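You operate a simulated robot arm through the tools that you are given. There is no shell and no other tool.

You run a simulated robot arm. Do the job below in one go: nothing can be reset, and whatever is moved stays where it is left.

TASK
Pump the yellow water from the top row into the tank.
Fine: valves 1 and 2 stand open; open valve 3, give the pump three strokes, then shut all three; the other valves end shut.

Only the result counts: the job must be done as asked and must still hold three seconds after the hand-in. Knocking over, shifting, dropping, spilling or breaking anything else fails it.

THE ROBOT
A 7-joint arm with a fingered hand, fixed in place. Base frame: the origin is at the foot of the arm, x ahead of it, y to its left, z up. Units: m, rad, N and s.
With the tool pointing down near the work surface it reaches from about 0.1 to 0.72 m from the base axis. Its first joint turns from -1.204 to 3.002 rad. Payload 3.4 kg.
The tool frame sits at the grasp point between the pads (the TCP): z along the fingers, y along the line on which they close. The tips reach 0.039 m beyond it. Largest opening 0.18 m; the body of the gripper starts 0.111 m behind the TCP. The gripper is a hand of 3 fingers: y runs from the thumb to the fingers, the wrist lies at [0, 0, -0.262] in the tool frame, and closing takes about 1.5 s.
Orientation is that of the tool frame in the base frame, as a unit quaternion [x, y, z, w]. With the fingers straight down and closing along the base's y, the tool's x points along the base's -x, its y along +y and its z along -z.

THE INTERFACE
- The arm moves only by the tool drive_tool. Its argument "motion" is a list of rows, each an object of numbers (a shift or turn left out is 0, a gripper value left out holds the last): "tx", "ty", "tz": the shift along the base's x, y, z in m; "wx", "wy", "wz": the turn, a rotation vector about the base's x, y, z in rad. In form: [{"tx": .., "ty": .., "tz": .., "wx": .., "wy": .., "wz": ..}, ...]. A call has 1 to 20 rows; each row shifts and turns the commanded pose from where the row before left it. "gripper" is the closure, from 0 (fully open) to 1 (shut), set as the call begins (left out, the last holds). Each row takes 0.2 s and may step no farther than 0.05 m and 0.15 rad from the row before; otherwise, or with a gripper value out of range, the whole call is refused. Where a pose cannot be reached the arm comes as near as it can. A force on the tool above 40 N (or 10 N above the force at the start of the call, whichever is more), or a blocked arm, ends the call early, and 0.2 s more pass. The fingers move at their own pace (about 0.072 m/s each) and stop on an object; they squeeze with about 27 N. The grip force told is the motor's: it shows also when the fingers shut on nothing. Time passes only in rows, and 0.2 s behind the last, so rows that do not move let the fingers close. The reply holds the time, the measured pose of the TCP, the force on the tool along the base axes, the opening and the grip force, in the units named above and with some noise, with the torque about the TCP (base axes, N m) and any sound that the robot's microphone picked up.
- Cameras (640 x 400 px; columns grow to the right, rows downward): "scene" is fixed at [0.2259, 0.6453, 1.9172]; the picture's right is [-0.93, -0.36, 0.00], its down [-0.23, 0.59, -0.78] and it looks along [0.28, -0.72, -0.63] (base axes); focal length 326 px, centre (320, 200). "wrist" rides on the gripper at [0.063, -0.036, -0.128] in the tool frame; the picture's right is [0.50, 0.87, 0.00], its down [-0.75, 0.44, -0.49] and it looks along [-0.43, 0.25, 0.87] (tool axes); focal length 226 px, centre (320, 200). There is no depth. A picture from a camera that has moved, and an enlarged one, comes with that camera's place and axes in the base frame and with its lens. The place of the scene camera against the robot may be out by one fixed shift of up to 0.012 m in any direction.
- grab_frame(camera): a new picture of that camera. No time passes.
- lift_body(by): slides the trunk up (or, below 0, down) by that many m; the arm rides with it, the base frame stays. It gives what a move gives, with no picture.
- finger_targets(finger1, finger2, thumb_bend): sets how far each is bent, from 0 (flat) to 1 (curled in); at 0.3 the hand is open as for a grip, at 0.7 the pads meet at the TCP. One left out holds its place. A second passes; each finger stops where it meets its share of the squeeze, and holds until it gets a number again. A gripper value or a shape takes the hand back. It gives what a move gives, with no picture; readings hold the bend of each and the force on the fingers (four entries, about 0 where the hand has none), thumb and palm.
- hand_shape(shape): the hand has 3 fingers and takes this shape, open, in about a second: jaw (thumb against the fingers, like two jaws); tri (thumb and two fingers); tip (a fingertip pinch); poke (one finger out to press); point (the index stretched); flat (the hand flat); cup (the hand cupped); fist (a fist). The gripper value then closes the fingers along that shape, each until it touches; the sizes above hold for jaw. It gives what a move gives, with no picture.
- zoom(camera, box): a new picture of the part [left, top, right, bottom] of that camera's present view, enlarged. No time passes.
- finish_job(): hands the job in; it is judged then, once.

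Nothing tells you positions but the pictures and the camera data. Unless the task says otherwise, let go and move clear before handing in.

The tools are called as a command line: name --argument value ..., lists and objects as JSON in quotes. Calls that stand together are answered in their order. drive_tool: Moves the arm, as the interface text tells. Its arguments: {"type":"object","properties":{"motion":{"type":"array"},"gripper":{"type":"number"}},"required":["motion"]} The other tools are called the same way: lift_body (by) slides the trunk up or down; hand_shape (shape) gives the hand a shape; finger_targets (finger1, finger2, thumb_bend) moves the fingers one by one; grab_frame (camera) takes a picture; zoom (camera, box) takes an enlarged picture of a part of a camera's view; finish_job () hands the job in.

At the start:

```text
t: 0.0
ee_pos: [0.5928, -0.1193, 1.4401]
tool_rot: [-0.001, 1.0, 0.001, 0.0]
contact_force: [0.1, 0.2, -0.1]
ft_torque: [0.0, -0.03, 0.0]
gripper_width: 0.1801
gripper_force: 0.1
shape: jaw
bend: [0.3, 0.3, 0.3]
finger forces: [0.0, 0.1, 0.1, 0.0, 0.1, 0.0]
trunk travel left (down, up): [-0.475, 0.067]
```

scene: 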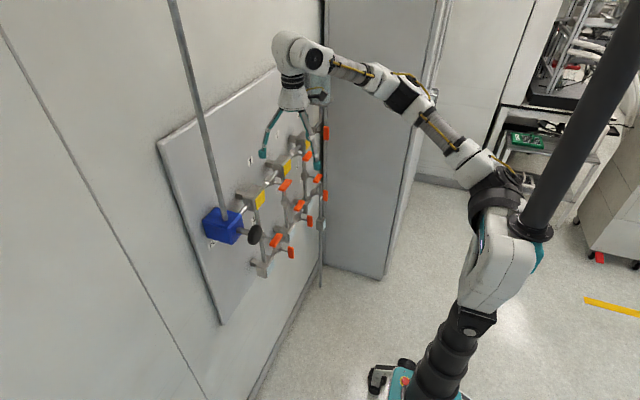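
wrist: 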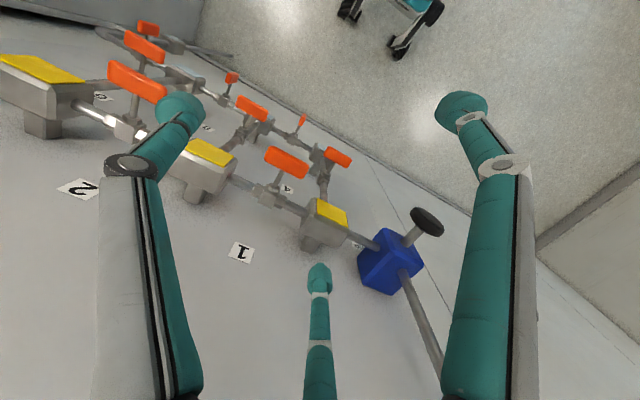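

I see a wall panel with pipes, orange valve handles, yellow-labelled boxes and a blue pump with a black knob. I'll look closer before moving.

zoom --camera "scene" --box '[190, 110, 350, 290]'

zoom --camera "scene" --box '[240, 110, 340, 200]'

zoom --camera "scene" --box '[190, 180, 310, 290]'

zoom --camera "wrist" --box '[0, 0, 320, 280]'

zoom --camera "wrist" --box '[200, 60, 460, 320]'

```text
2.22 times, centred on (270, 200) of scene
camera zoom: at [0.2259, 0.6453, 1.9172], right [-0.93, -0.36, 0.0], down [-0.23, 0.59, -0.78], along [0.28, -0.72, -0.63], focal length 725 px, centre (431, 200)
```

zoom: 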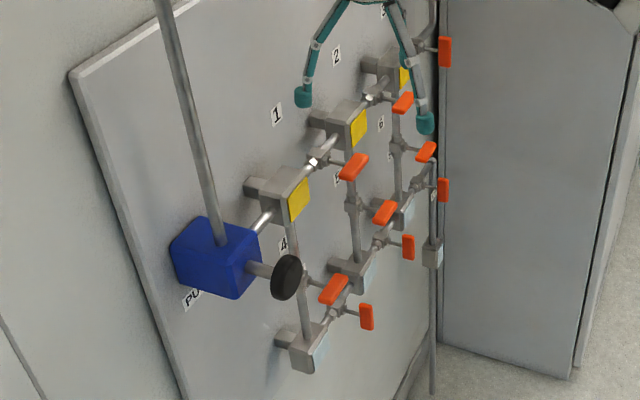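

```text
4.44 times, centred on (290, 155) of scene
camera zoom: at [0.2259, 0.6453, 1.9172], right [-0.93, -0.36, 0.0], down [-0.23, 0.59, -0.78], along [0.28, -0.72, -0.63], focal length 1450 px, centre (453, 400)
```

zoom: 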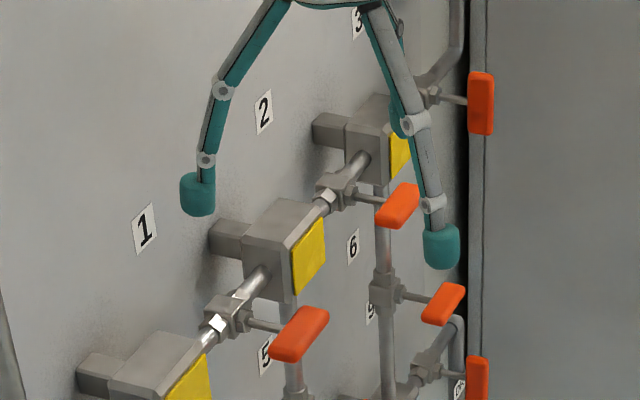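

```text
3.64 times, centred on (250, 235) of scene
camera zoom: at [0.2259, 0.6453, 1.9172], right [-0.93, -0.36, 0.0], down [-0.23, 0.59, -0.78], along [0.28, -0.72, -0.63], focal length 1186 px, centre (574, 73)
```

zoom: 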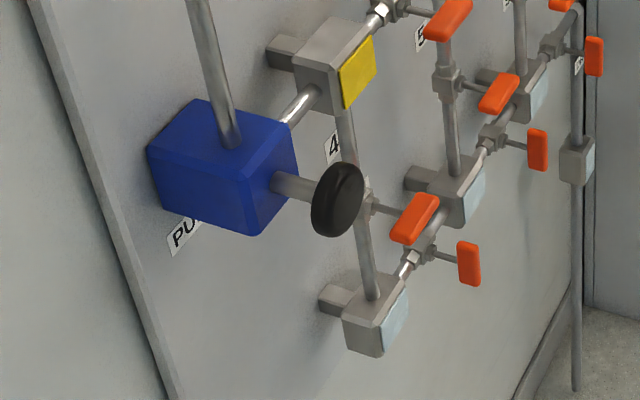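

```text
1.43 times, centred on (160, 140) of wrist
camera zoom: at [0.5311, -0.1558, 1.567], right [-0.5, 0.87, 0.0], down [0.75, 0.43, 0.49], along [0.43, 0.25, -0.87], focal length 323 px, centre (549, 286)
```

zoom: 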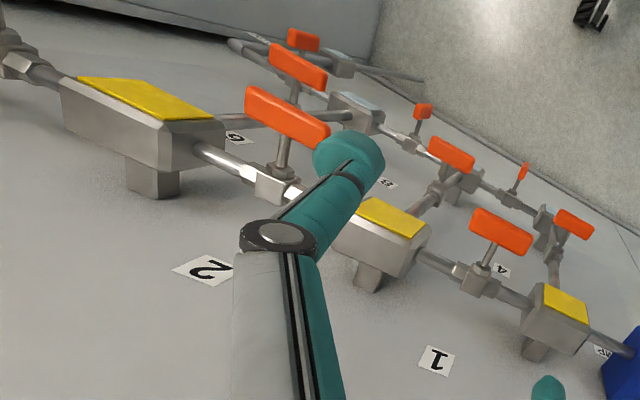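

```text
1.54 times, centred on (330, 190) of wrist
camera zoom: at [0.5311, -0.1558, 1.567], right [-0.5, 0.87, 0.0], down [0.75, 0.43, 0.49], along [0.43, 0.25, -0.87], focal length 348 px, centre (305, 215)
```

zoom: 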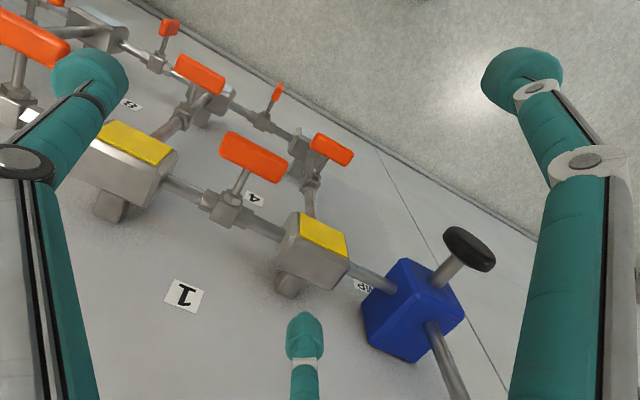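

The handles on the top row are near x≈0.66, z≈1.25, with valve 1 at y≈-0.14, valve 2 at y≈-0.35 and valve 3 at y≈-0.55. The pump knob is near (0.63, 0.11, 1.26). I'll back off and tilt the hand to face the wall, then look again.

drive_tool --motion '[{"tx": -0.03}, {"tx": -0.03}, {"tx": -0.01, "wy": -0.131}, {"tx": -0.005, "wy": -0.131}, {"tx": -0.005, "wy": -0.131}, {"wy": -0.131}, {"wy": -0.131}, {"wy": -0.131}, {"wy": -0.131}, {"wy": -0.131}, {"wy": -0.131}, {"wy": -0.131}, {"wy": -0.131}, {"wy": -0.13}, {"tx": 0}]'

```text
t: 3.2
ee_pos: [0.5422, -0.1111, 1.4529]
tool_rot: [0.001, 0.706, -0.001, 0.708]
contact_force: [-0.6, -0.6, 0.0]
ft_torque: [-0.01, 0.01, 0.03]
gripper_width: 0.1797
gripper_force: 0.2
shape: jaw
bend: [0.3, 0.3, 0.3]
finger forces: [0.1, 0.0, 0.0, 0.0, 0.0, 0.0]
out of reach, approached as far as the arm can: row 10, 11, 12
trunk travel left (down, up): [-0.475, 0.067]
```

The hand now faces the wall, roughly at (0.54, -0.11, 1.45). I'll check both cameras.

grab_frame --camera "scene"

grab_frame --camera "wrist"

```text
taken
```

scene: 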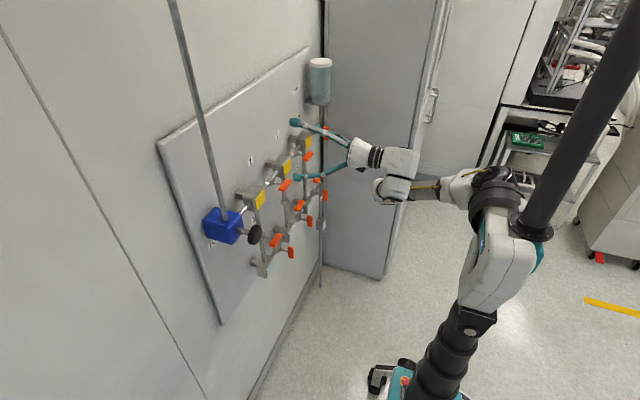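

```text
taken
camera wrist: at [0.4141, -0.1472, 1.3893], right [0.0, 0.87, -0.5], down [-0.49, 0.44, 0.75], along [0.87, 0.24, 0.43], focal length 226 px, centre (320, 200)
```

wrist: 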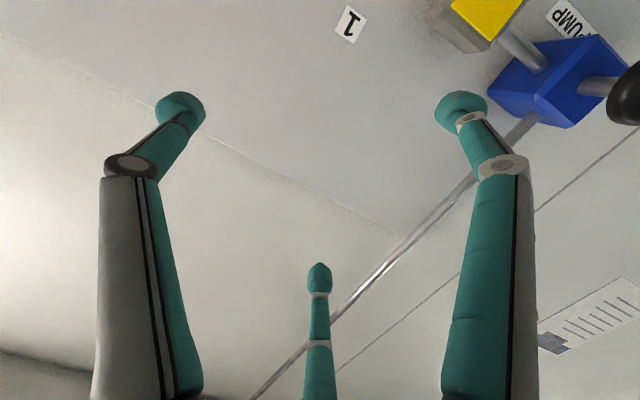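

The hand can see the pump and the label 1 from here, but the camera looks upwards. I'll move down and to the right, staying well back from the handles, to view the top row.

drive_tool --motion '[{"ty": -0.03, "tz": -0.03}, {"ty": -0.03, "tz": -0.04}, {"ty": -0.03, "tz": -0.04}, {"ty": -0.03, "tz": -0.04}, {"ty": -0.03, "tz": -0.04}, {"ty": -0.03, "tz": -0.04}, {"ty": -0.03, "tz": -0.03}, {"tx": 0}]'

grab_frame --camera "wrist"

grab_frame --camera "scene"

```text
t: 5.0
ee_pos: [0.5596, -0.2693, 1.2466]
tool_rot: [0.001, 0.707, -0.001, 0.707]
contact_force: [0.1, -0.3, -0.1]
ft_torque: [0.02, 0.02, 0.02]
gripper_width: 0.1797
gripper_force: 0.0
shape: jaw
bend: [0.3, 0.3, 0.3]
finger forces: [0.0, 0.1, 0.0, 0.0, 0.1, 0.0]
out of reach, approached as far as the arm can: row 2, 3, 4
trunk travel left (down, up): [-0.475, 0.067]
```

```text
taken
camera wrist: at [0.4324, -0.3046, 1.1839], right [0.0, 0.87, -0.5], down [-0.49, 0.44, 0.75], along [0.87, 0.24, 0.43], focal length 226 px, centre (320, 200)
```

wrist: 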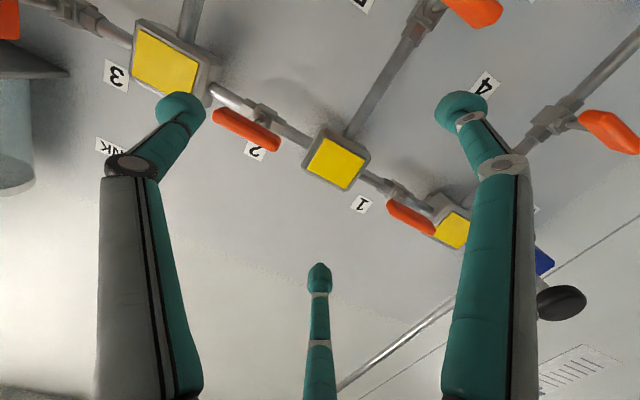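

```text
taken
```

scene: 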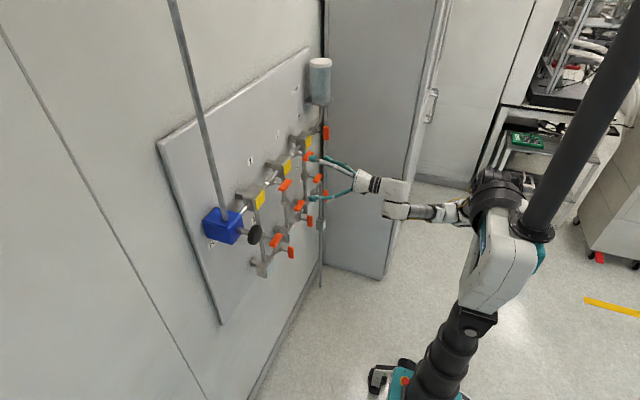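

The top row is visible: handles 1 and 2 lie along the pipe, handle 3 is at the left edge. I'll zoom for detail of handle shape and position.

zoom --camera "wrist" --box '[0, 0, 300, 190]'

zoom --camera "wrist" --box '[340, 120, 640, 330]'

zoom --camera "scene" --box '[230, 90, 350, 190]'

```text
2.11 times, centred on (150, 95) of wrist
camera zoom: at [0.4324, -0.3046, 1.1839], right [0.0, 0.87, -0.5], down [-0.49, 0.44, 0.75], along [0.87, 0.24, 0.43], focal length 476 px, centre (678, 421)
```

zoom: 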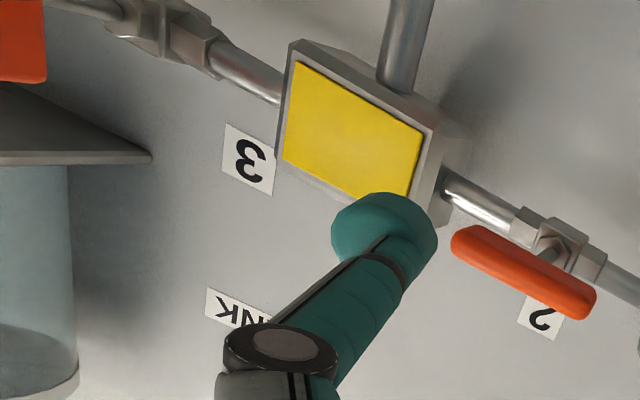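

```text
1.90 times, centred on (490, 225) of wrist
camera zoom: at [0.4324, -0.3046, 1.1839], right [0.0, 0.87, -0.5], down [-0.49, 0.44, 0.75], along [0.87, 0.24, 0.43], focal length 431 px, centre (-4, 152)
```

zoom: 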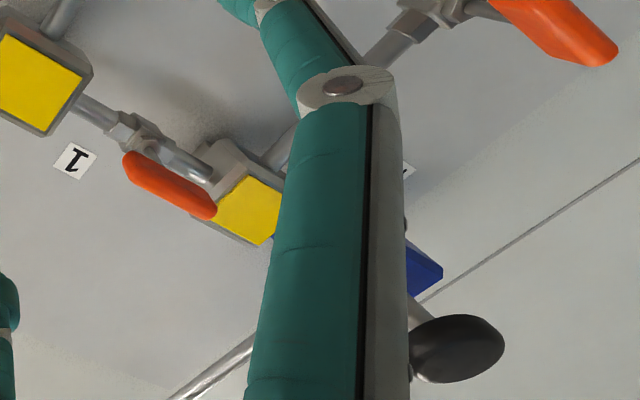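

```text
4.00 times, centred on (290, 140) of scene
camera zoom: at [0.2259, 0.6453, 1.9172], right [-0.93, -0.36, 0.0], down [-0.23, 0.59, -0.78], along [0.28, -0.72, -0.63], focal length 1304 px, centre (440, 440)
```

zoom: 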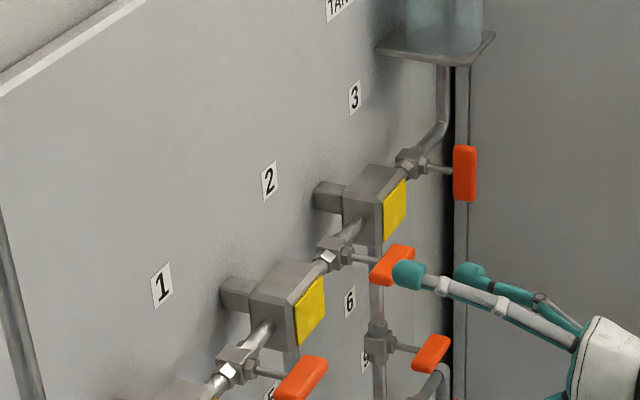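

The panel is at x≈0.785 and faces the robot. The three fingers look spread about 120° apart, so I'll close the hand in free air here to see how they meet before gripping anything.

drive_tool --motion '[{"tx": 0}, {"tx": 0}, {"tx": 0}, {"tx": 0}, {"tx": 0}, {"tx": 0}, {"tx": 0}, {"tx": 0}]' --gripper 1.0

grab_frame --camera "wrist"

zoom --camera "scene" --box '[260, 110, 420, 230]'

```text
t: 6.8
ee_pos: [0.5602, -0.2676, 1.2478]
tool_rot: [0.001, 0.707, 0.0, 0.708]
contact_force: [-0.2, -0.6, 0.6]
ft_torque: [-0.01, 0.0, -0.03]
gripper_width: 0.0001
gripper_force: 26.8
shape: jaw
bend: [0.66, 0.66, 0.66]
finger forces: [0.0, 0.0, 0.1, 0.0, 0.0, 0.1]
trunk travel left (down, up): [-0.475, 0.067]
```

```text
taken
camera wrist: at [0.4324, -0.3035, 1.1839], right [0.0, 0.87, -0.5], down [-0.49, 0.43, 0.75], along [0.87, 0.24, 0.43], focal length 226 px, centre (320, 200)
```

wrist: 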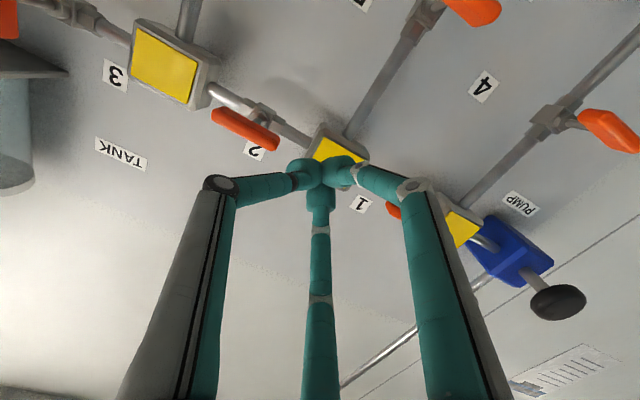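

```text
3.33 times, centred on (340, 170) of scene
camera zoom: at [0.2259, 0.6453, 1.9172], right [-0.93, -0.36, 0.0], down [-0.23, 0.59, -0.78], along [0.28, -0.72, -0.63], focal length 1087 px, centre (253, 300)
```

zoom: 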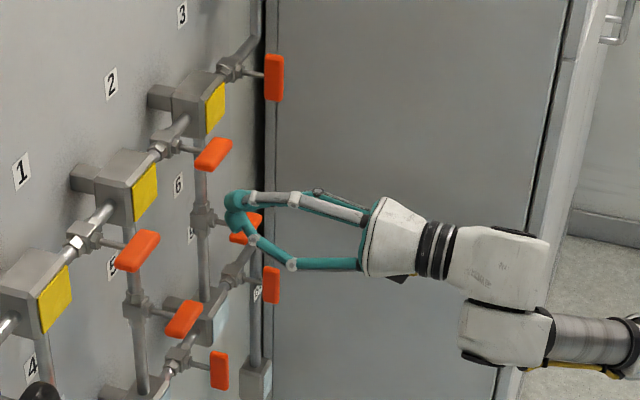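

The fingertips meet on the tool axis and sit about 0.03 m beyond the TCP. Next I'll slide right, staying at x≈0.56 in front of the handles, to get a good look at valve 3.

drive_tool --motion '[{"ty": -0.035, "tz": -0.01}, {"ty": -0.035, "tz": -0.01}, {"ty": -0.035, "tz": -0.01}, {"ty": -0.035, "tz": -0.01}, {"ty": -0.035}, {"ty": -0.035}, {"ty": 0.0}]'

grab_frame --camera "wrist"

grab_frame --camera "scene"

```text
t: 8.4
ee_pos: [0.5606, -0.4766, 1.2065]
tool_rot: [0.001, 0.706, 0.0, 0.708]
contact_force: [-0.6, 0.7, 1.1]
ft_torque: [-0.02, 0.0, -0.01]
gripper_width: 0.0
gripper_force: 27.1
shape: jaw
bend: [0.66, 0.66, 0.66]
finger forces: [0.1, 0.1, 0.1, 0.1, 0.1, 0.0]
trunk travel left (down, up): [-0.475, 0.067]
```

```text
taken
camera wrist: at [0.433, -0.5127, 1.1442], right [0.0, 0.87, -0.5], down [-0.49, 0.43, 0.75], along [0.87, 0.24, 0.43], focal length 226 px, centre (320, 200)
```

wrist: 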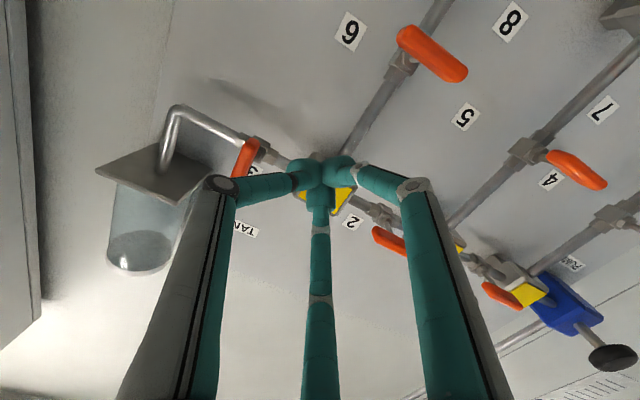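

```text
taken
```

scene: 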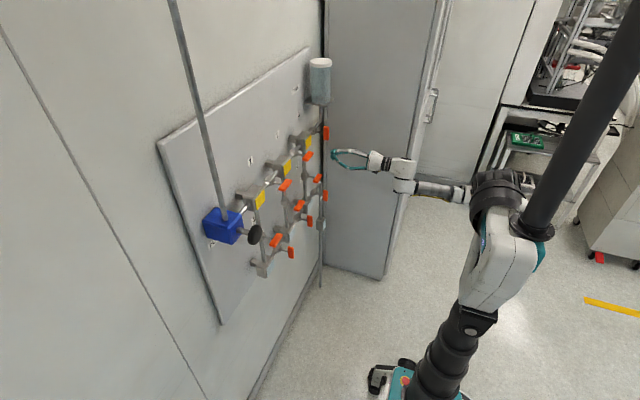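

I can see the tank on its shelf to the upper right, and valve 3's handle standing upright beside box C. I'll zoom to measure valve 3.

zoom --camera "wrist" --box '[80, 80, 360, 280]'

zoom --camera "wrist" --box '[200, 110, 300, 210]'

zoom --camera "scene" --box '[280, 40, 380, 200]'

```text
2.00 times, centred on (220, 180) of wrist
camera zoom: at [0.433, -0.5127, 1.1442], right [0.0, 0.87, -0.5], down [-0.49, 0.43, 0.75], along [0.87, 0.24, 0.43], focal length 452 px, centre (520, 240)
```

zoom: 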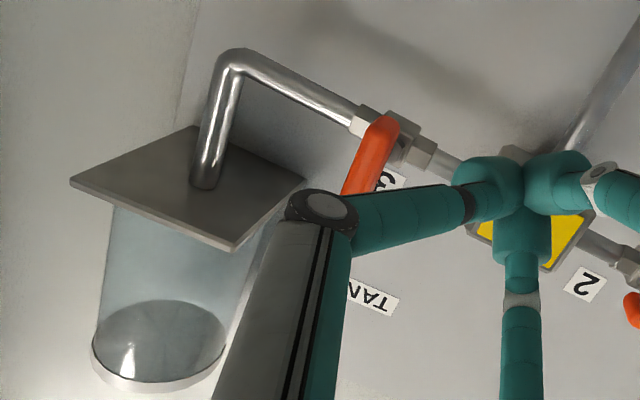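

```text
4.00 times, centred on (250, 160) of wrist
camera zoom: at [0.433, -0.5127, 1.1442], right [0.0, 0.87, -0.5], down [-0.49, 0.43, 0.75], along [0.87, 0.24, 0.43], focal length 904 px, centre (600, 360)
```

zoom: 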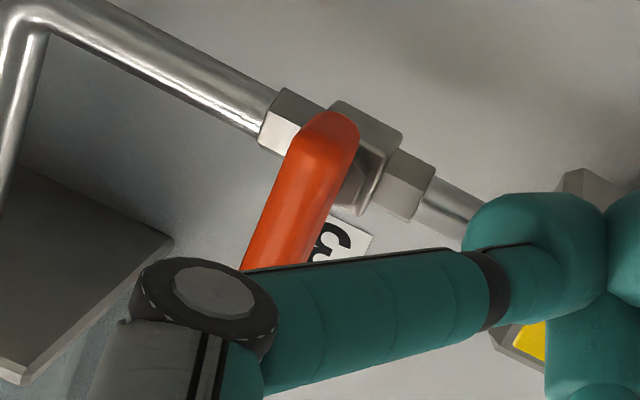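

```text
2.50 times, centred on (330, 120) of scene
camera zoom: at [0.2259, 0.6453, 1.9172], right [-0.93, -0.36, 0.0], down [-0.23, 0.59, -0.78], along [0.28, -0.72, -0.63], focal length 815 px, centre (295, 400)
```

zoom: 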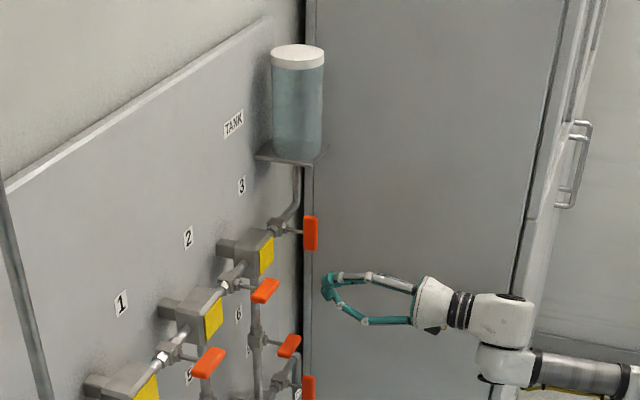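

Valve 3's handle centre should be near (0.65, -0.54, 1.26). The shelf's lower edge is at z≈1.35, y<-0.59, so there is room. I'll open the hand and line up in front of the handle.

drive_tool --motion '[{"ty": -0.022, "tz": 0.018}, {"ty": -0.021, "tz": 0.018}, {"ty": -0.021, "tz": 0.018}, {"tx": 0}, {"tx": 0}, {"tx": 0}, {"tx": 0}, {"tx": 0}]' --gripper 0.0

grab_frame --camera "wrist"

zoom --camera "wrist" --box '[240, 90, 400, 220]'

grab_frame --camera "scene"

```text
t: 10.2
ee_pos: [0.5605, -0.5417, 1.2616]
tool_rot: [0.001, 0.706, 0.0, 0.708]
contact_force: [0.1, 0.9, 1.1]
ft_torque: [-0.01, 0.01, 0.01]
gripper_width: 0.18
gripper_force: 0.1
shape: jaw
bend: [0.3, 0.3, 0.3]
finger forces: [0.0, 0.0, 0.0, 0.1, 0.1, 0.0]
trunk travel left (down, up): [-0.475, 0.067]
```

```text
taken
camera wrist: at [0.4327, -0.5772, 1.1973], right [0.0, 0.87, -0.5], down [-0.49, 0.44, 0.75], along [0.87, 0.24, 0.43], focal length 226 px, centre (320, 200)
```

wrist: 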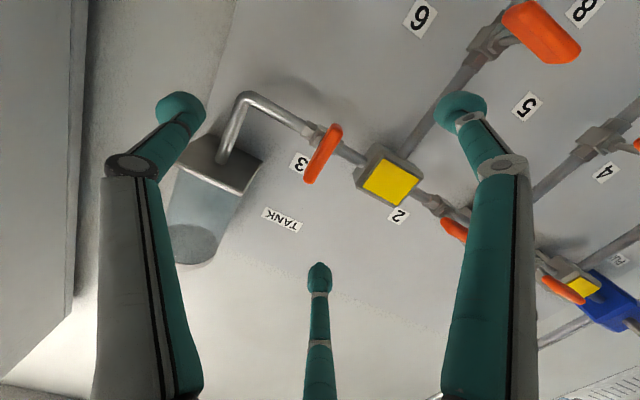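

```text
3.08 times, centred on (320, 155) of wrist
camera zoom: at [0.4327, -0.5772, 1.1973], right [0.0, 0.87, -0.5], down [-0.49, 0.44, 0.75], along [0.87, 0.24, 0.43], focal length 696 px, centre (320, 338)
```

zoom: 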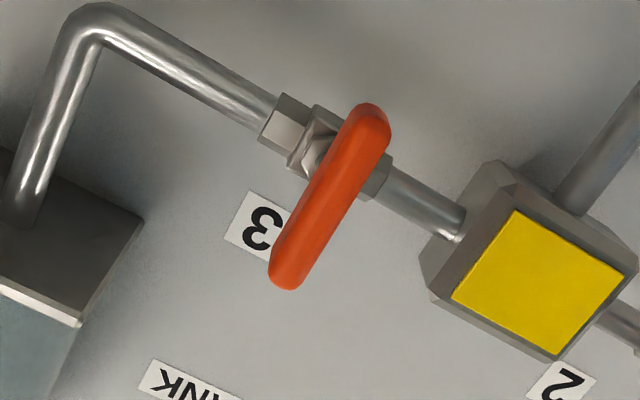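

```text
taken
```

scene: 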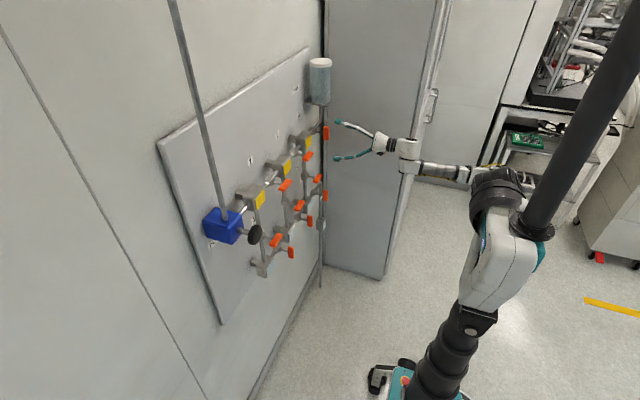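

The handle sits almost exactly on the tool axis (about 3 mm off). Before gripping, I'll test in free air that the arm can roll 90° here.

drive_tool --motion '[{"wx": -0.1428}, {"wx": -0.1428}, {"wx": -0.1428}, {"wx": -0.1428}, {"wx": -0.1428}, {"wx": -0.1428}, {"wx": -0.1428}, {"wx": -0.1428}, {"wx": -0.1428}, {"wx": -0.1428}, {"wx": -0.1428}, {"tx": 0}]'

grab_frame --camera "wrist"

grab_frame --camera "scene"

```text
t: 12.8
ee_pos: [0.5599, -0.5407, 1.2608]
tool_rot: [-0.5, 0.5, -0.5, 0.501]
contact_force: [-0.3, -0.6, 0.3]
ft_torque: [0.01, 0.02, 0.03]
gripper_width: 0.1797
gripper_force: 0.0
shape: jaw
bend: [0.3, 0.3, 0.3]
finger forces: [0.1, 0.0, 0.1, 0.0, 0.0, 0.0]
trunk travel left (down, up): [-0.475, 0.067]
```

```text
taken
camera wrist: at [0.4339, -0.6046, 1.2959], right [0.0, -0.5, -0.87], down [-0.49, 0.75, -0.44], along [0.87, 0.43, -0.24], focal length 226 px, centre (320, 200)
```

wrist: 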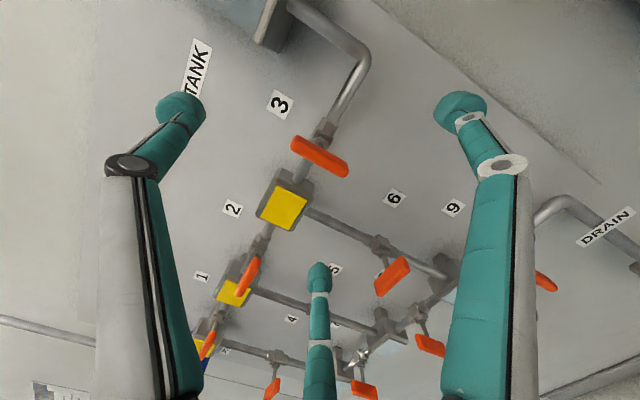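

```text
taken
```

scene: 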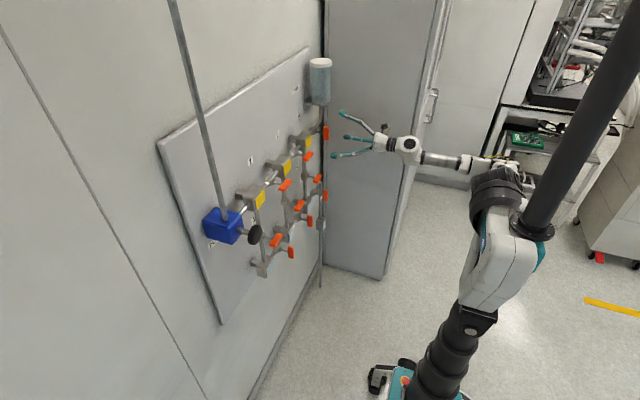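

Roll works, and the second view confirms the axis passes through handle 3's centre. I'll roll back to 0 and move in so that the fingertips surround the handle.

drive_tool --motion '[{"wx": 0.1428}, {"wx": 0.1428}, {"wx": 0.1428}, {"wx": 0.1428}, {"wx": 0.1428}, {"wx": 0.1428}, {"wx": 0.1428}, {"wx": 0.1428}, {"wx": 0.1428}, {"wx": 0.1428}, {"wx": 0.1428}, {"ty": 0.001}, {"tx": 0.02}, {"tx": 0.02}, {"tx": 0.02}, {"tx": 0.007}, {"tx": 0}]'

grab_frame --camera "wrist"

zoom --camera "scene" --box '[270, 60, 430, 200]'

```text
t: 16.4
ee_pos: [0.6291, -0.542, 1.2607]
tool_rot: [0.001, 0.706, 0.001, 0.708]
contact_force: [0.7, -0.3, -0.4]
ft_torque: [-0.01, -0.04, 0.01]
gripper_width: 0.1797
gripper_force: 0.2
shape: jaw
bend: [0.3, 0.3, 0.3]
finger forces: [0.1, 0.0, 0.0, 0.0, 0.0, 0.1]
trunk travel left (down, up): [-0.475, 0.067]
```

```text
taken
camera wrist: at [0.501, -0.5776, 1.1979], right [0.0, 0.87, -0.5], down [-0.49, 0.44, 0.75], along [0.87, 0.24, 0.43], focal length 226 px, centre (320, 200)
```

wrist: 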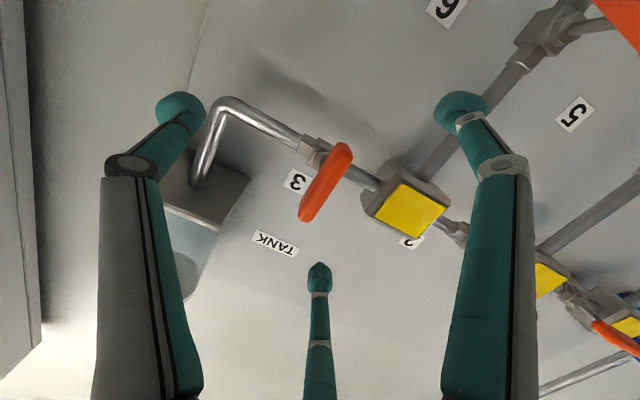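

```text
2.86 times, centred on (350, 130) of scene
camera zoom: at [0.2259, 0.6453, 1.9172], right [-0.93, -0.36, 0.0], down [-0.23, 0.59, -0.78], along [0.28, -0.72, -0.63], focal length 932 px, centre (234, 400)
```

zoom: 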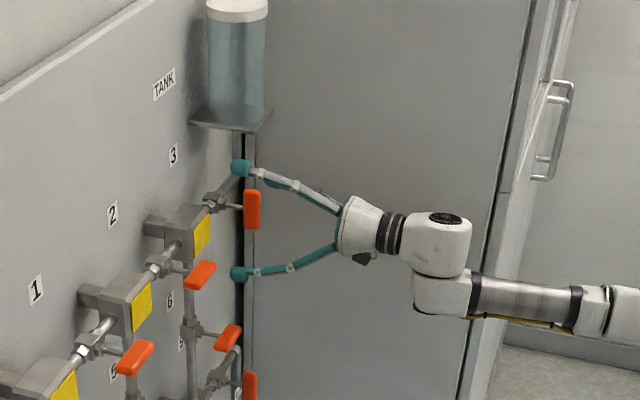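

The fingertips are level with the handle (handle at tool z≈0.03). I'll nudge 2 mm left and close the hand on it.

drive_tool --motion '[{"ty": 0.002}, {"tx": 0}]'

drive_tool --motion '[{"tx": 0}, {"tx": 0}, {"tx": 0}, {"tx": 0}, {"tx": 0}, {"tx": 0}, {"tx": 0}, {"tx": 0}]' --gripper 1.0

grab_frame --camera "wrist"

zoom --camera "wrist" --box '[240, 110, 400, 240]'

zoom --camera "scene" --box '[290, 90, 370, 160]'

```text
t: 17.0
ee_pos: [0.6273, -0.5397, 1.2616]
tool_rot: [0.002, 0.707, -0.001, 0.708]
contact_force: [0.6, 1.1, -0.2]
ft_torque: [0.0, -0.03, 0.02]
gripper_width: 0.1798
gripper_force: 0.0
shape: jaw
bend: [0.3, 0.3, 0.3]
finger forces: [0.0, 0.0, 0.0, 0.1, 0.0, 0.0]
trunk travel left (down, up): [-0.475, 0.067]
```

```text
t: 18.8
ee_pos: [0.6291, -0.539, 1.2623]
tool_rot: [0.002, 0.706, -0.001, 0.708]
contact_force: [1.3, 0.9, 0.8]
ft_torque: [0.03, 0.02, -0.07]
gripper_width: 0.0102
gripper_force: 27.2
shape: jaw
bend: [0.72, 0.72, 0.71]
finger forces: [21.2, 21.2, 0.0, 0.0, 27.8, 0.0]
trunk travel left (down, up): [-0.475, 0.067]
```

```text
taken
camera wrist: at [0.5009, -0.5746, 1.198], right [0.0, 0.87, -0.5], down [-0.49, 0.44, 0.75], along [0.87, 0.24, 0.43], focal length 226 px, centre (320, 200)
```

wrist: 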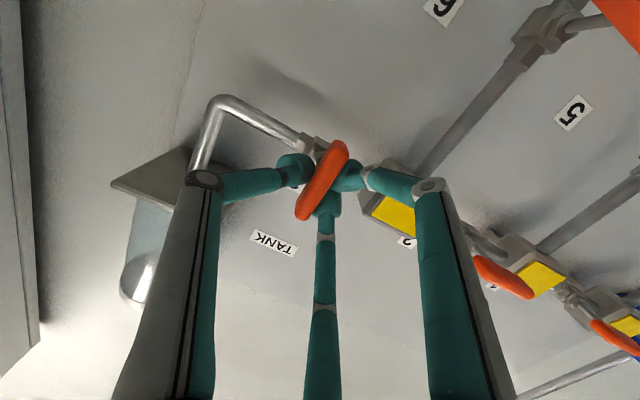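

```text
3.08 times, centred on (320, 175) of wrist
camera zoom: at [0.5009, -0.5746, 1.198], right [0.0, 0.87, -0.5], down [-0.49, 0.44, 0.75], along [0.87, 0.24, 0.43], focal length 696 px, centre (320, 277)
```

zoom: 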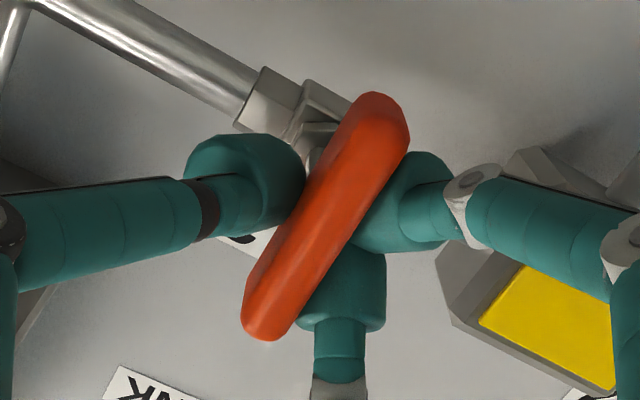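

```text
5.71 times, centred on (330, 125) of scene
camera zoom: at [0.2259, 0.6453, 1.9172], right [-0.93, -0.36, 0.0], down [-0.23, 0.59, -0.78], along [0.28, -0.72, -0.63], focal length 1864 px, centre (263, 629)
```

zoom: 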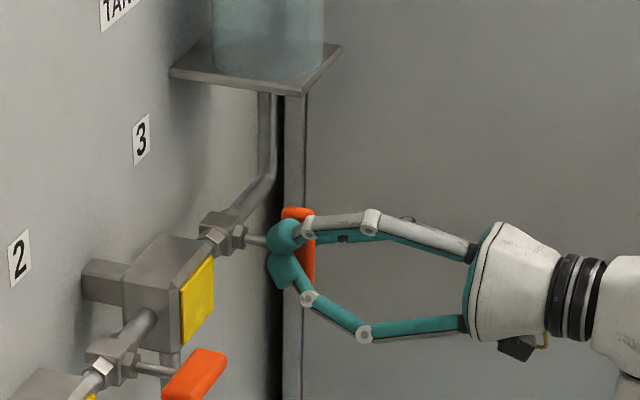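

The handle is gripped (about 21 N on each finger, 28 N on the thumb). I'll try a small turn anticlockwise as seen from the robot, and read the torque.

drive_tool --motion '[{"wx": -0.05}, {"wx": -0.05}, {"wx": -0.05}, {"tx": 0}]'

zoom --camera "wrist" --box '[240, 110, 400, 240]'

```text
t: 19.8
ee_pos: [0.6299, -0.5378, 1.262]
tool_rot: [-0.053, 0.704, -0.053, 0.706]
contact_force: [-1.7, 1.0, -2.6]
ft_torque: [0.04, 0.07, -0.04]
gripper_width: 0.0103
gripper_force: 27.1
shape: jaw
bend: [0.72, 0.72, 0.71]
finger forces: [22.1, 22.6, 0.0, 0.1, 28.2, 0.1]
trunk travel left (down, up): [-0.475, 0.067]
```

```text
3.08 times, centred on (320, 175) of wrist
camera zoom: at [0.5011, -0.5835, 1.2039], right [0.0, 0.78, -0.62], down [-0.49, 0.54, 0.68], along [0.87, 0.3, 0.39], focal length 696 px, centre (320, 277)
```

zoom: 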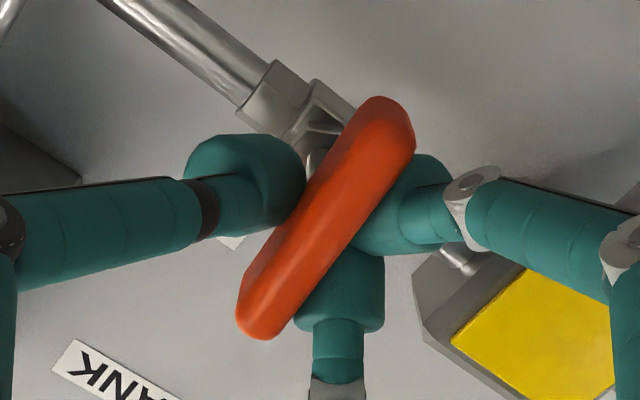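

The handle turns freely with the hand, so this direction is right. I'll continue the turn in steps.

drive_tool --motion '[{"wx": -0.1}, {"wx": -0.1}, {"wx": -0.1}, {"wx": -0.1}, {"wx": -0.1}, {"wx": -0.1}, {"wx": -0.1}, {"tx": 0}]'

drive_tool --motion '[{"wx": -0.1}, {"wx": -0.1}, {"wx": -0.1}, {"wx": -0.1}, {"wx": -0.1}, {"wx": -0.1}, {"tx": 0}]'

zoom --camera "wrist" --box '[240, 110, 400, 240]'

```text
t: 21.6
ee_pos: [0.6294, -0.5384, 1.2605]
tool_rot: [-0.292, 0.643, -0.291, 0.645]
contact_force: [-2.3, 0.5, -3.9]
ft_torque: [0.04, 0.03, -0.11]
gripper_width: 0.0102
gripper_force: 26.7
shape: jaw
bend: [0.72, 0.72, 0.71]
finger forces: [23.2, 23.9, 0.1, 0.0, 27.7, 0.1]
trunk travel left (down, up): [-0.475, 0.067]
```

```text
t: 23.2
ee_pos: [0.6288, -0.5381, 1.2608]
tool_rot: [-0.47, 0.528, -0.468, 0.529]
contact_force: [1.2, 0.9, -5.3]
ft_torque: [0.04, 0.1, 0.02]
gripper_width: 0.0096
gripper_force: 27.0
shape: jaw
bend: [0.72, 0.72, 0.71]
finger forces: [24.2, 26.0, 0.0, 0.1, 26.9, 0.1]
trunk travel left (down, up): [-0.475, 0.067]
```

```text
3.08 times, centred on (320, 175) of wrist
camera zoom: at [0.5011, -0.6057, 1.2876], right [0.0, -0.39, -0.92], down [-0.49, 0.8, -0.34], along [0.87, 0.46, -0.19], focal length 696 px, centre (320, 277)
```

zoom: 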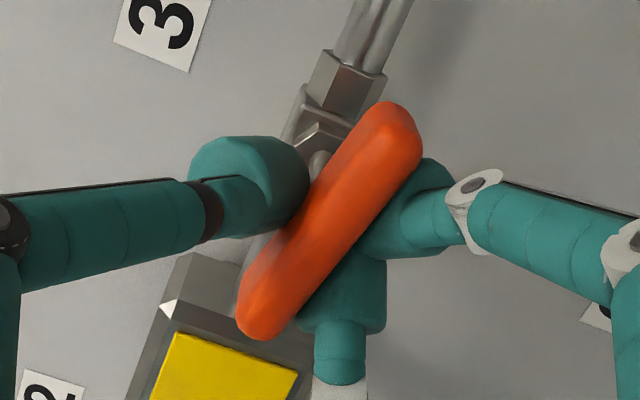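

Handle 3 has turned about 83° with no resistance. I'll finish the quarter turn, slightly past 90°, to reach its stop.

drive_tool --motion '[{"wx": -0.06}, {"wx": -0.06}, {"wx": -0.03}, {"wx": -0.02}, {"tx": 0}]'

zoom --camera "wrist" --box '[240, 110, 400, 240]'

zoom --camera "scene" --box '[250, 90, 370, 190]'

```text
t: 24.4
ee_pos: [0.6294, -0.5393, 1.2604]
tool_rot: [0.512, -0.486, 0.512, -0.49]
contact_force: [-0.9, 2.9, -4.9]
ft_torque: [0.07, 0.09, 0.1]
gripper_width: 0.0099
gripper_force: 27.4
shape: jaw
bend: [0.72, 0.72, 0.71]
finger forces: [23.9, 26.5, 0.0, 0.1, 27.2, 0.0]
trunk travel left (down, up): [-0.475, 0.067]
```

```text
3.08 times, centred on (320, 175) of wrist
camera zoom: at [0.5013, -0.6004, 1.2984], right [0.0, -0.54, -0.84], down [-0.49, 0.73, -0.47], along [0.87, 0.42, -0.27], focal length 696 px, centre (320, 277)
```

zoom: 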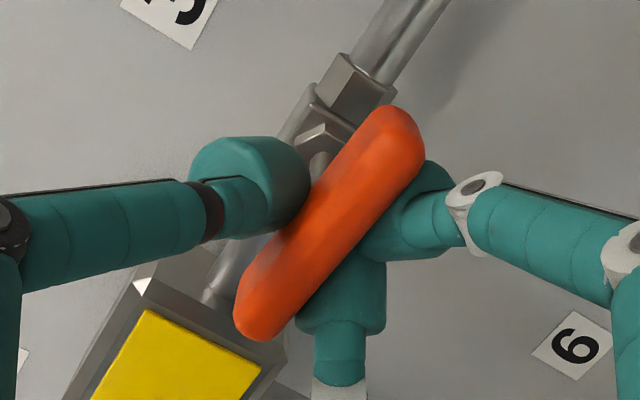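

```text
4.00 times, centred on (310, 140) of scene
camera zoom: at [0.2259, 0.6453, 1.9172], right [-0.93, -0.36, 0.0], down [-0.23, 0.59, -0.78], along [0.28, -0.72, -0.63], focal length 1304 px, centre (360, 440)
```

zoom: 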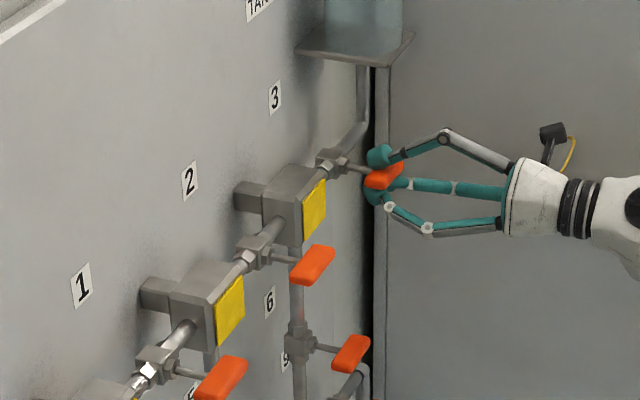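

The handle now lies along the pipe, though it lags the hand by a few degrees. I'll nudge a little further and watch for the stop.

drive_tool --motion '[{"wx": -0.03}, {"wx": -0.03}, {"tx": 0}]'

zoom --camera "wrist" --box '[240, 110, 400, 240]'

zoom --camera "scene" --box '[290, 100, 350, 150]'

```text
t: 25.2
ee_pos: [0.6286, -0.5394, 1.2595]
tool_rot: [0.526, -0.471, 0.527, -0.473]
contact_force: [-0.6, 1.1, -2.4]
ft_torque: [0.05, -0.02, 0.03]
gripper_width: 0.0098
gripper_force: 27.3
shape: jaw
bend: [0.72, 0.72, 0.71]
finger forces: [23.4, 25.7, 0.0, 0.0, 28.4, 0.1]
trunk travel left (down, up): [-0.475, 0.067]
```

```text
3.08 times, centred on (320, 175) of wrist
camera zoom: at [0.5012, -0.5978, 1.3015], right [0.0, -0.59, -0.81], down [-0.49, 0.7, -0.52], along [0.87, 0.4, -0.29], focal length 696 px, centre (320, 277)
```

zoom: 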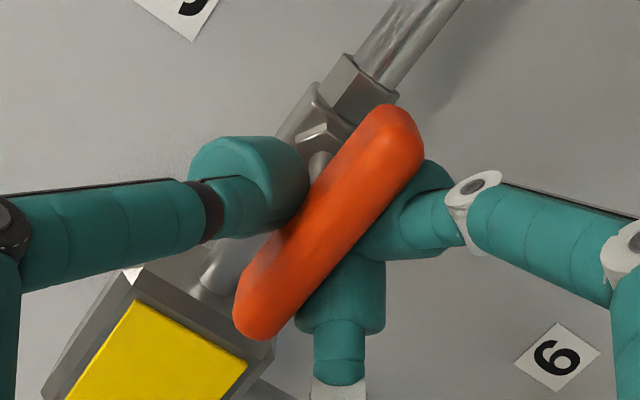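

```text
8.00 times, centred on (320, 125) of scene
camera zoom: at [0.2259, 0.6453, 1.9172], right [-0.93, -0.36, 0.0], down [-0.23, 0.59, -0.78], along [0.28, -0.72, -0.63], focal length 2609 px, centre (320, 800)
```

zoom: 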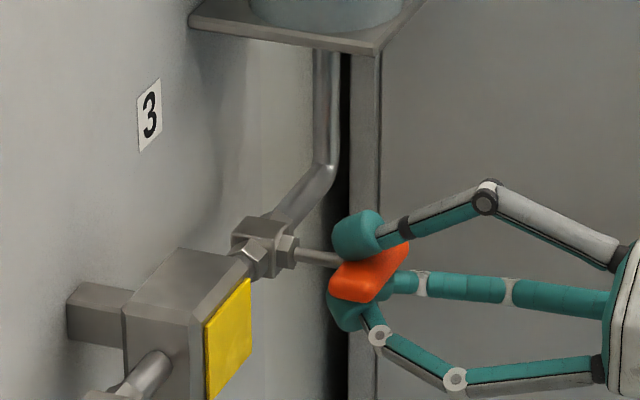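

The hand is rolled about 96° and the handle about 90°, with no hard stop felt. I'll release, back straight off, and check the handle angle.

drive_tool --motion '[{"tx": 0}, {"tx": 0}, {"tx": 0}, {"tx": 0}, {"tx": 0}, {"tx": 0}, {"tx": 0}]' --gripper 0.0

drive_tool --motion '[{"tx": -0.02}, {"tx": -0.02}, {"tx": -0.02}, {"tx": -0.009, "wx": 0.1}, {"tx": 0}]'

grab_frame --camera "wrist"

zoom --camera "wrist" --box '[240, 90, 400, 220]'

zoom --camera "scene" --box '[250, 90, 370, 190]'

```text
t: 26.8
ee_pos: [0.6282, -0.539, 1.2596]
tool_rot: [0.527, -0.471, 0.526, -0.473]
contact_force: [0.1, 0.3, -0.7]
ft_torque: [-0.01, 0.03, 0.01]
gripper_width: 0.1799
gripper_force: 0.1
shape: jaw
bend: [0.3, 0.3, 0.3]
finger forces: [0.0, 0.1, 0.0, 0.0, 0.1, 0.0]
trunk travel left (down, up): [-0.475, 0.067]
```

```text
t: 28.0
ee_pos: [0.56, -0.5372, 1.26]
tool_rot: [0.502, -0.497, 0.501, -0.501]
contact_force: [0.3, -0.5, -0.8]
ft_torque: [0.03, 0.02, -0.02]
gripper_width: 0.18
gripper_force: 0.0
shape: jaw
bend: [0.3, 0.3, 0.3]
finger forces: [0.0, 0.1, 0.0, 0.0, 0.0, 0.0]
trunk travel left (down, up): [-0.475, 0.067]
```

```text
taken
camera wrist: at [0.4328, -0.6007, 1.2958], right [0.0, -0.51, -0.86], down [-0.49, 0.75, -0.44], along [0.87, 0.43, -0.25], focal length 226 px, centre (320, 200)
```

wrist: 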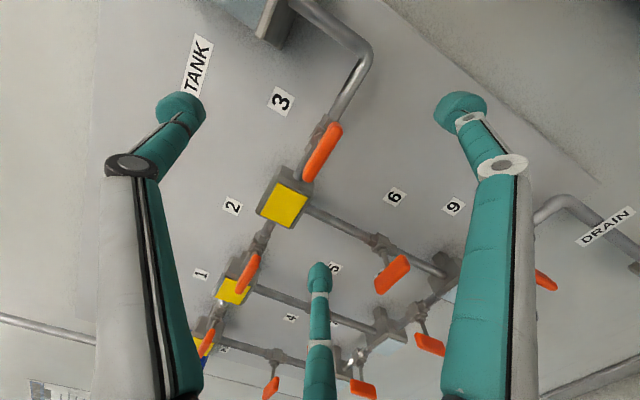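

```text
3.08 times, centred on (320, 155) of wrist
camera zoom: at [0.4328, -0.6007, 1.2958], right [0.0, -0.51, -0.86], down [-0.49, 0.75, -0.44], along [0.87, 0.43, -0.25], focal length 696 px, centre (320, 338)
```

zoom: 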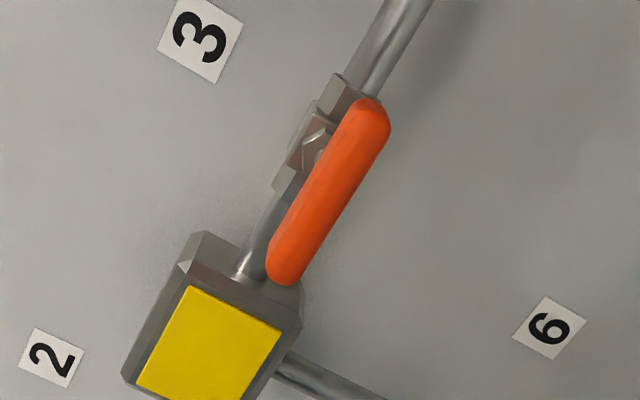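

```text
4.00 times, centred on (310, 140) of scene
camera zoom: at [0.2259, 0.6453, 1.9172], right [-0.93, -0.36, 0.0], down [-0.23, 0.59, -0.78], along [0.28, -0.72, -0.63], focal length 1304 px, centre (360, 440)
```

zoom: 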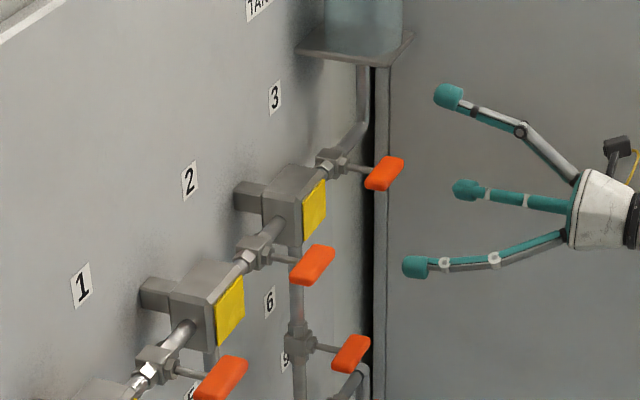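

Handle 3 now looks parallel to the pipe. I'll zoom in further to compare its angle with handles 1 and 2.

zoom --camera "scene" --box '[300, 115, 350, 150]'

zoom --camera "scene" --box '[285, 135, 335, 170]'

zoom --camera "wrist" --box '[290, 110, 360, 190]'

```text
11.43 times, centred on (325, 132) of scene
camera zoom: at [0.2259, 0.6453, 1.9172], right [-0.93, -0.36, 0.0], down [-0.23, 0.59, -0.78], along [0.28, -0.72, -0.63], focal length 3727 px, centre (263, 971)
```

zoom: 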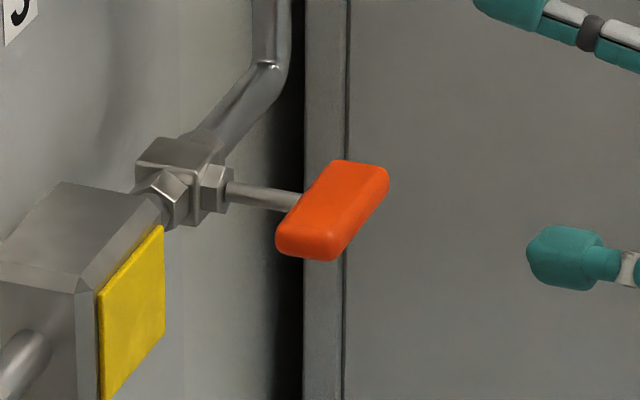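

```text
11.43 times, centred on (310, 152) of scene
camera zoom: at [0.2259, 0.6453, 1.9172], right [-0.93, -0.36, 0.0], down [-0.23, 0.59, -0.78], along [0.28, -0.72, -0.63], focal length 3727 px, centre (434, 743)
```

zoom: 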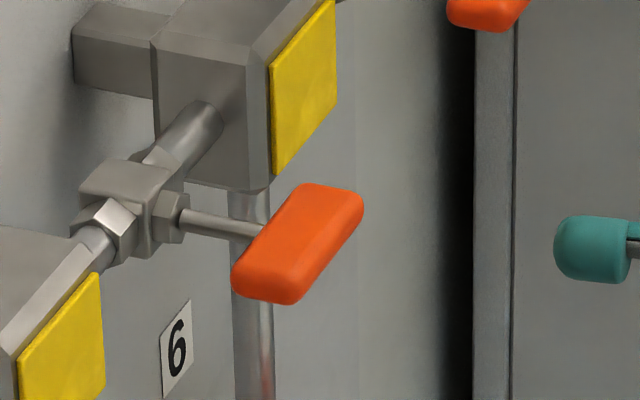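

```text
5.00 times, centred on (325, 150) of wrist
camera zoom: at [0.4328, -0.6007, 1.2958], right [0.0, -0.51, -0.86], down [-0.49, 0.75, -0.44], along [0.87, 0.43, -0.25], focal length 1130 px, centre (295, 450)
```

zoom: 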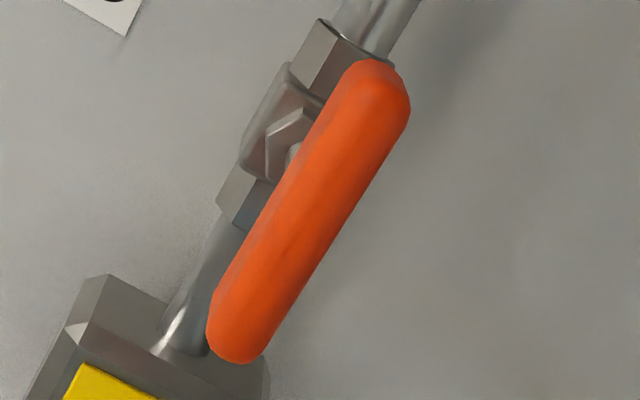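

Handle 3's angle matches handles 1 and 2 (within about 1° of the pipe), so valve 3 is open. Next I'll go left to the pump knob, staying back at x≈0.53.

drive_tool --motion '[{"tx": -0.02}, {"tx": -0.01, "ty": 0.03}, {"ty": 0.04}, {"ty": 0.04}, {"ty": 0.04}, {"ty": 0.04}, {"ty": 0.04}, {"ty": 0.04}, {"ty": 0.04}, {"ty": 0.04}, {"ty": 0.04}, {"ty": 0.03}, {"tx": 0}]'

grab_frame --camera "wrist"

grab_frame --camera "scene"

```text
t: 30.8
ee_pos: [0.5294, -0.1188, 1.26]
tool_rot: [0.503, -0.496, 0.502, -0.499]
contact_force: [-0.2, 0.2, 0.3]
ft_torque: [0.0, -0.03, -0.04]
gripper_width: 0.1797
gripper_force: 0.1
shape: jaw
bend: [0.3, 0.3, 0.3]
finger forces: [0.1, 0.1, 0.1, 0.0, 0.1, 0.1]
trunk travel left (down, up): [-0.475, 0.067]
```

```text
taken
camera wrist: at [0.4022, -0.182, 1.296], right [0.0, -0.51, -0.86], down [-0.49, 0.75, -0.44], along [0.87, 0.43, -0.25], focal length 226 px, centre (320, 200)
```

wrist: 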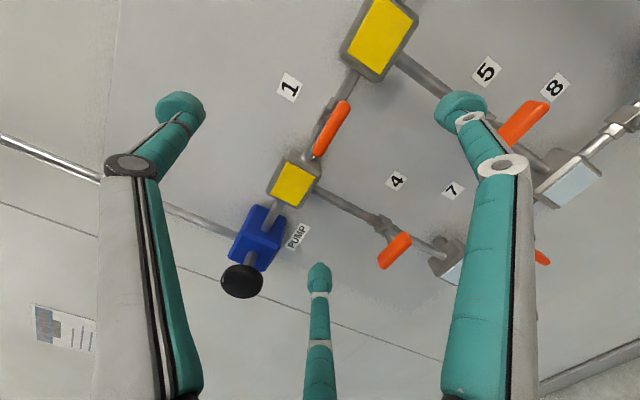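

```text
taken
```

scene: 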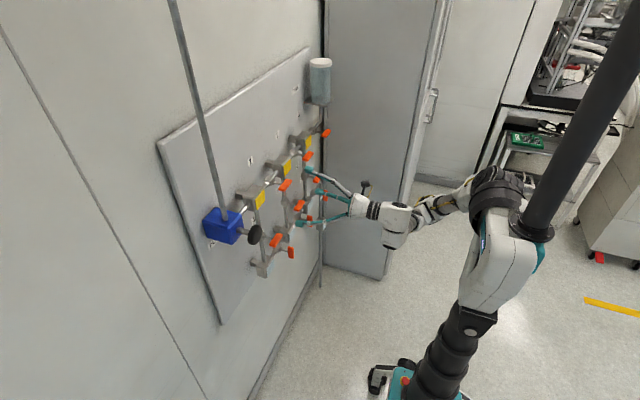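

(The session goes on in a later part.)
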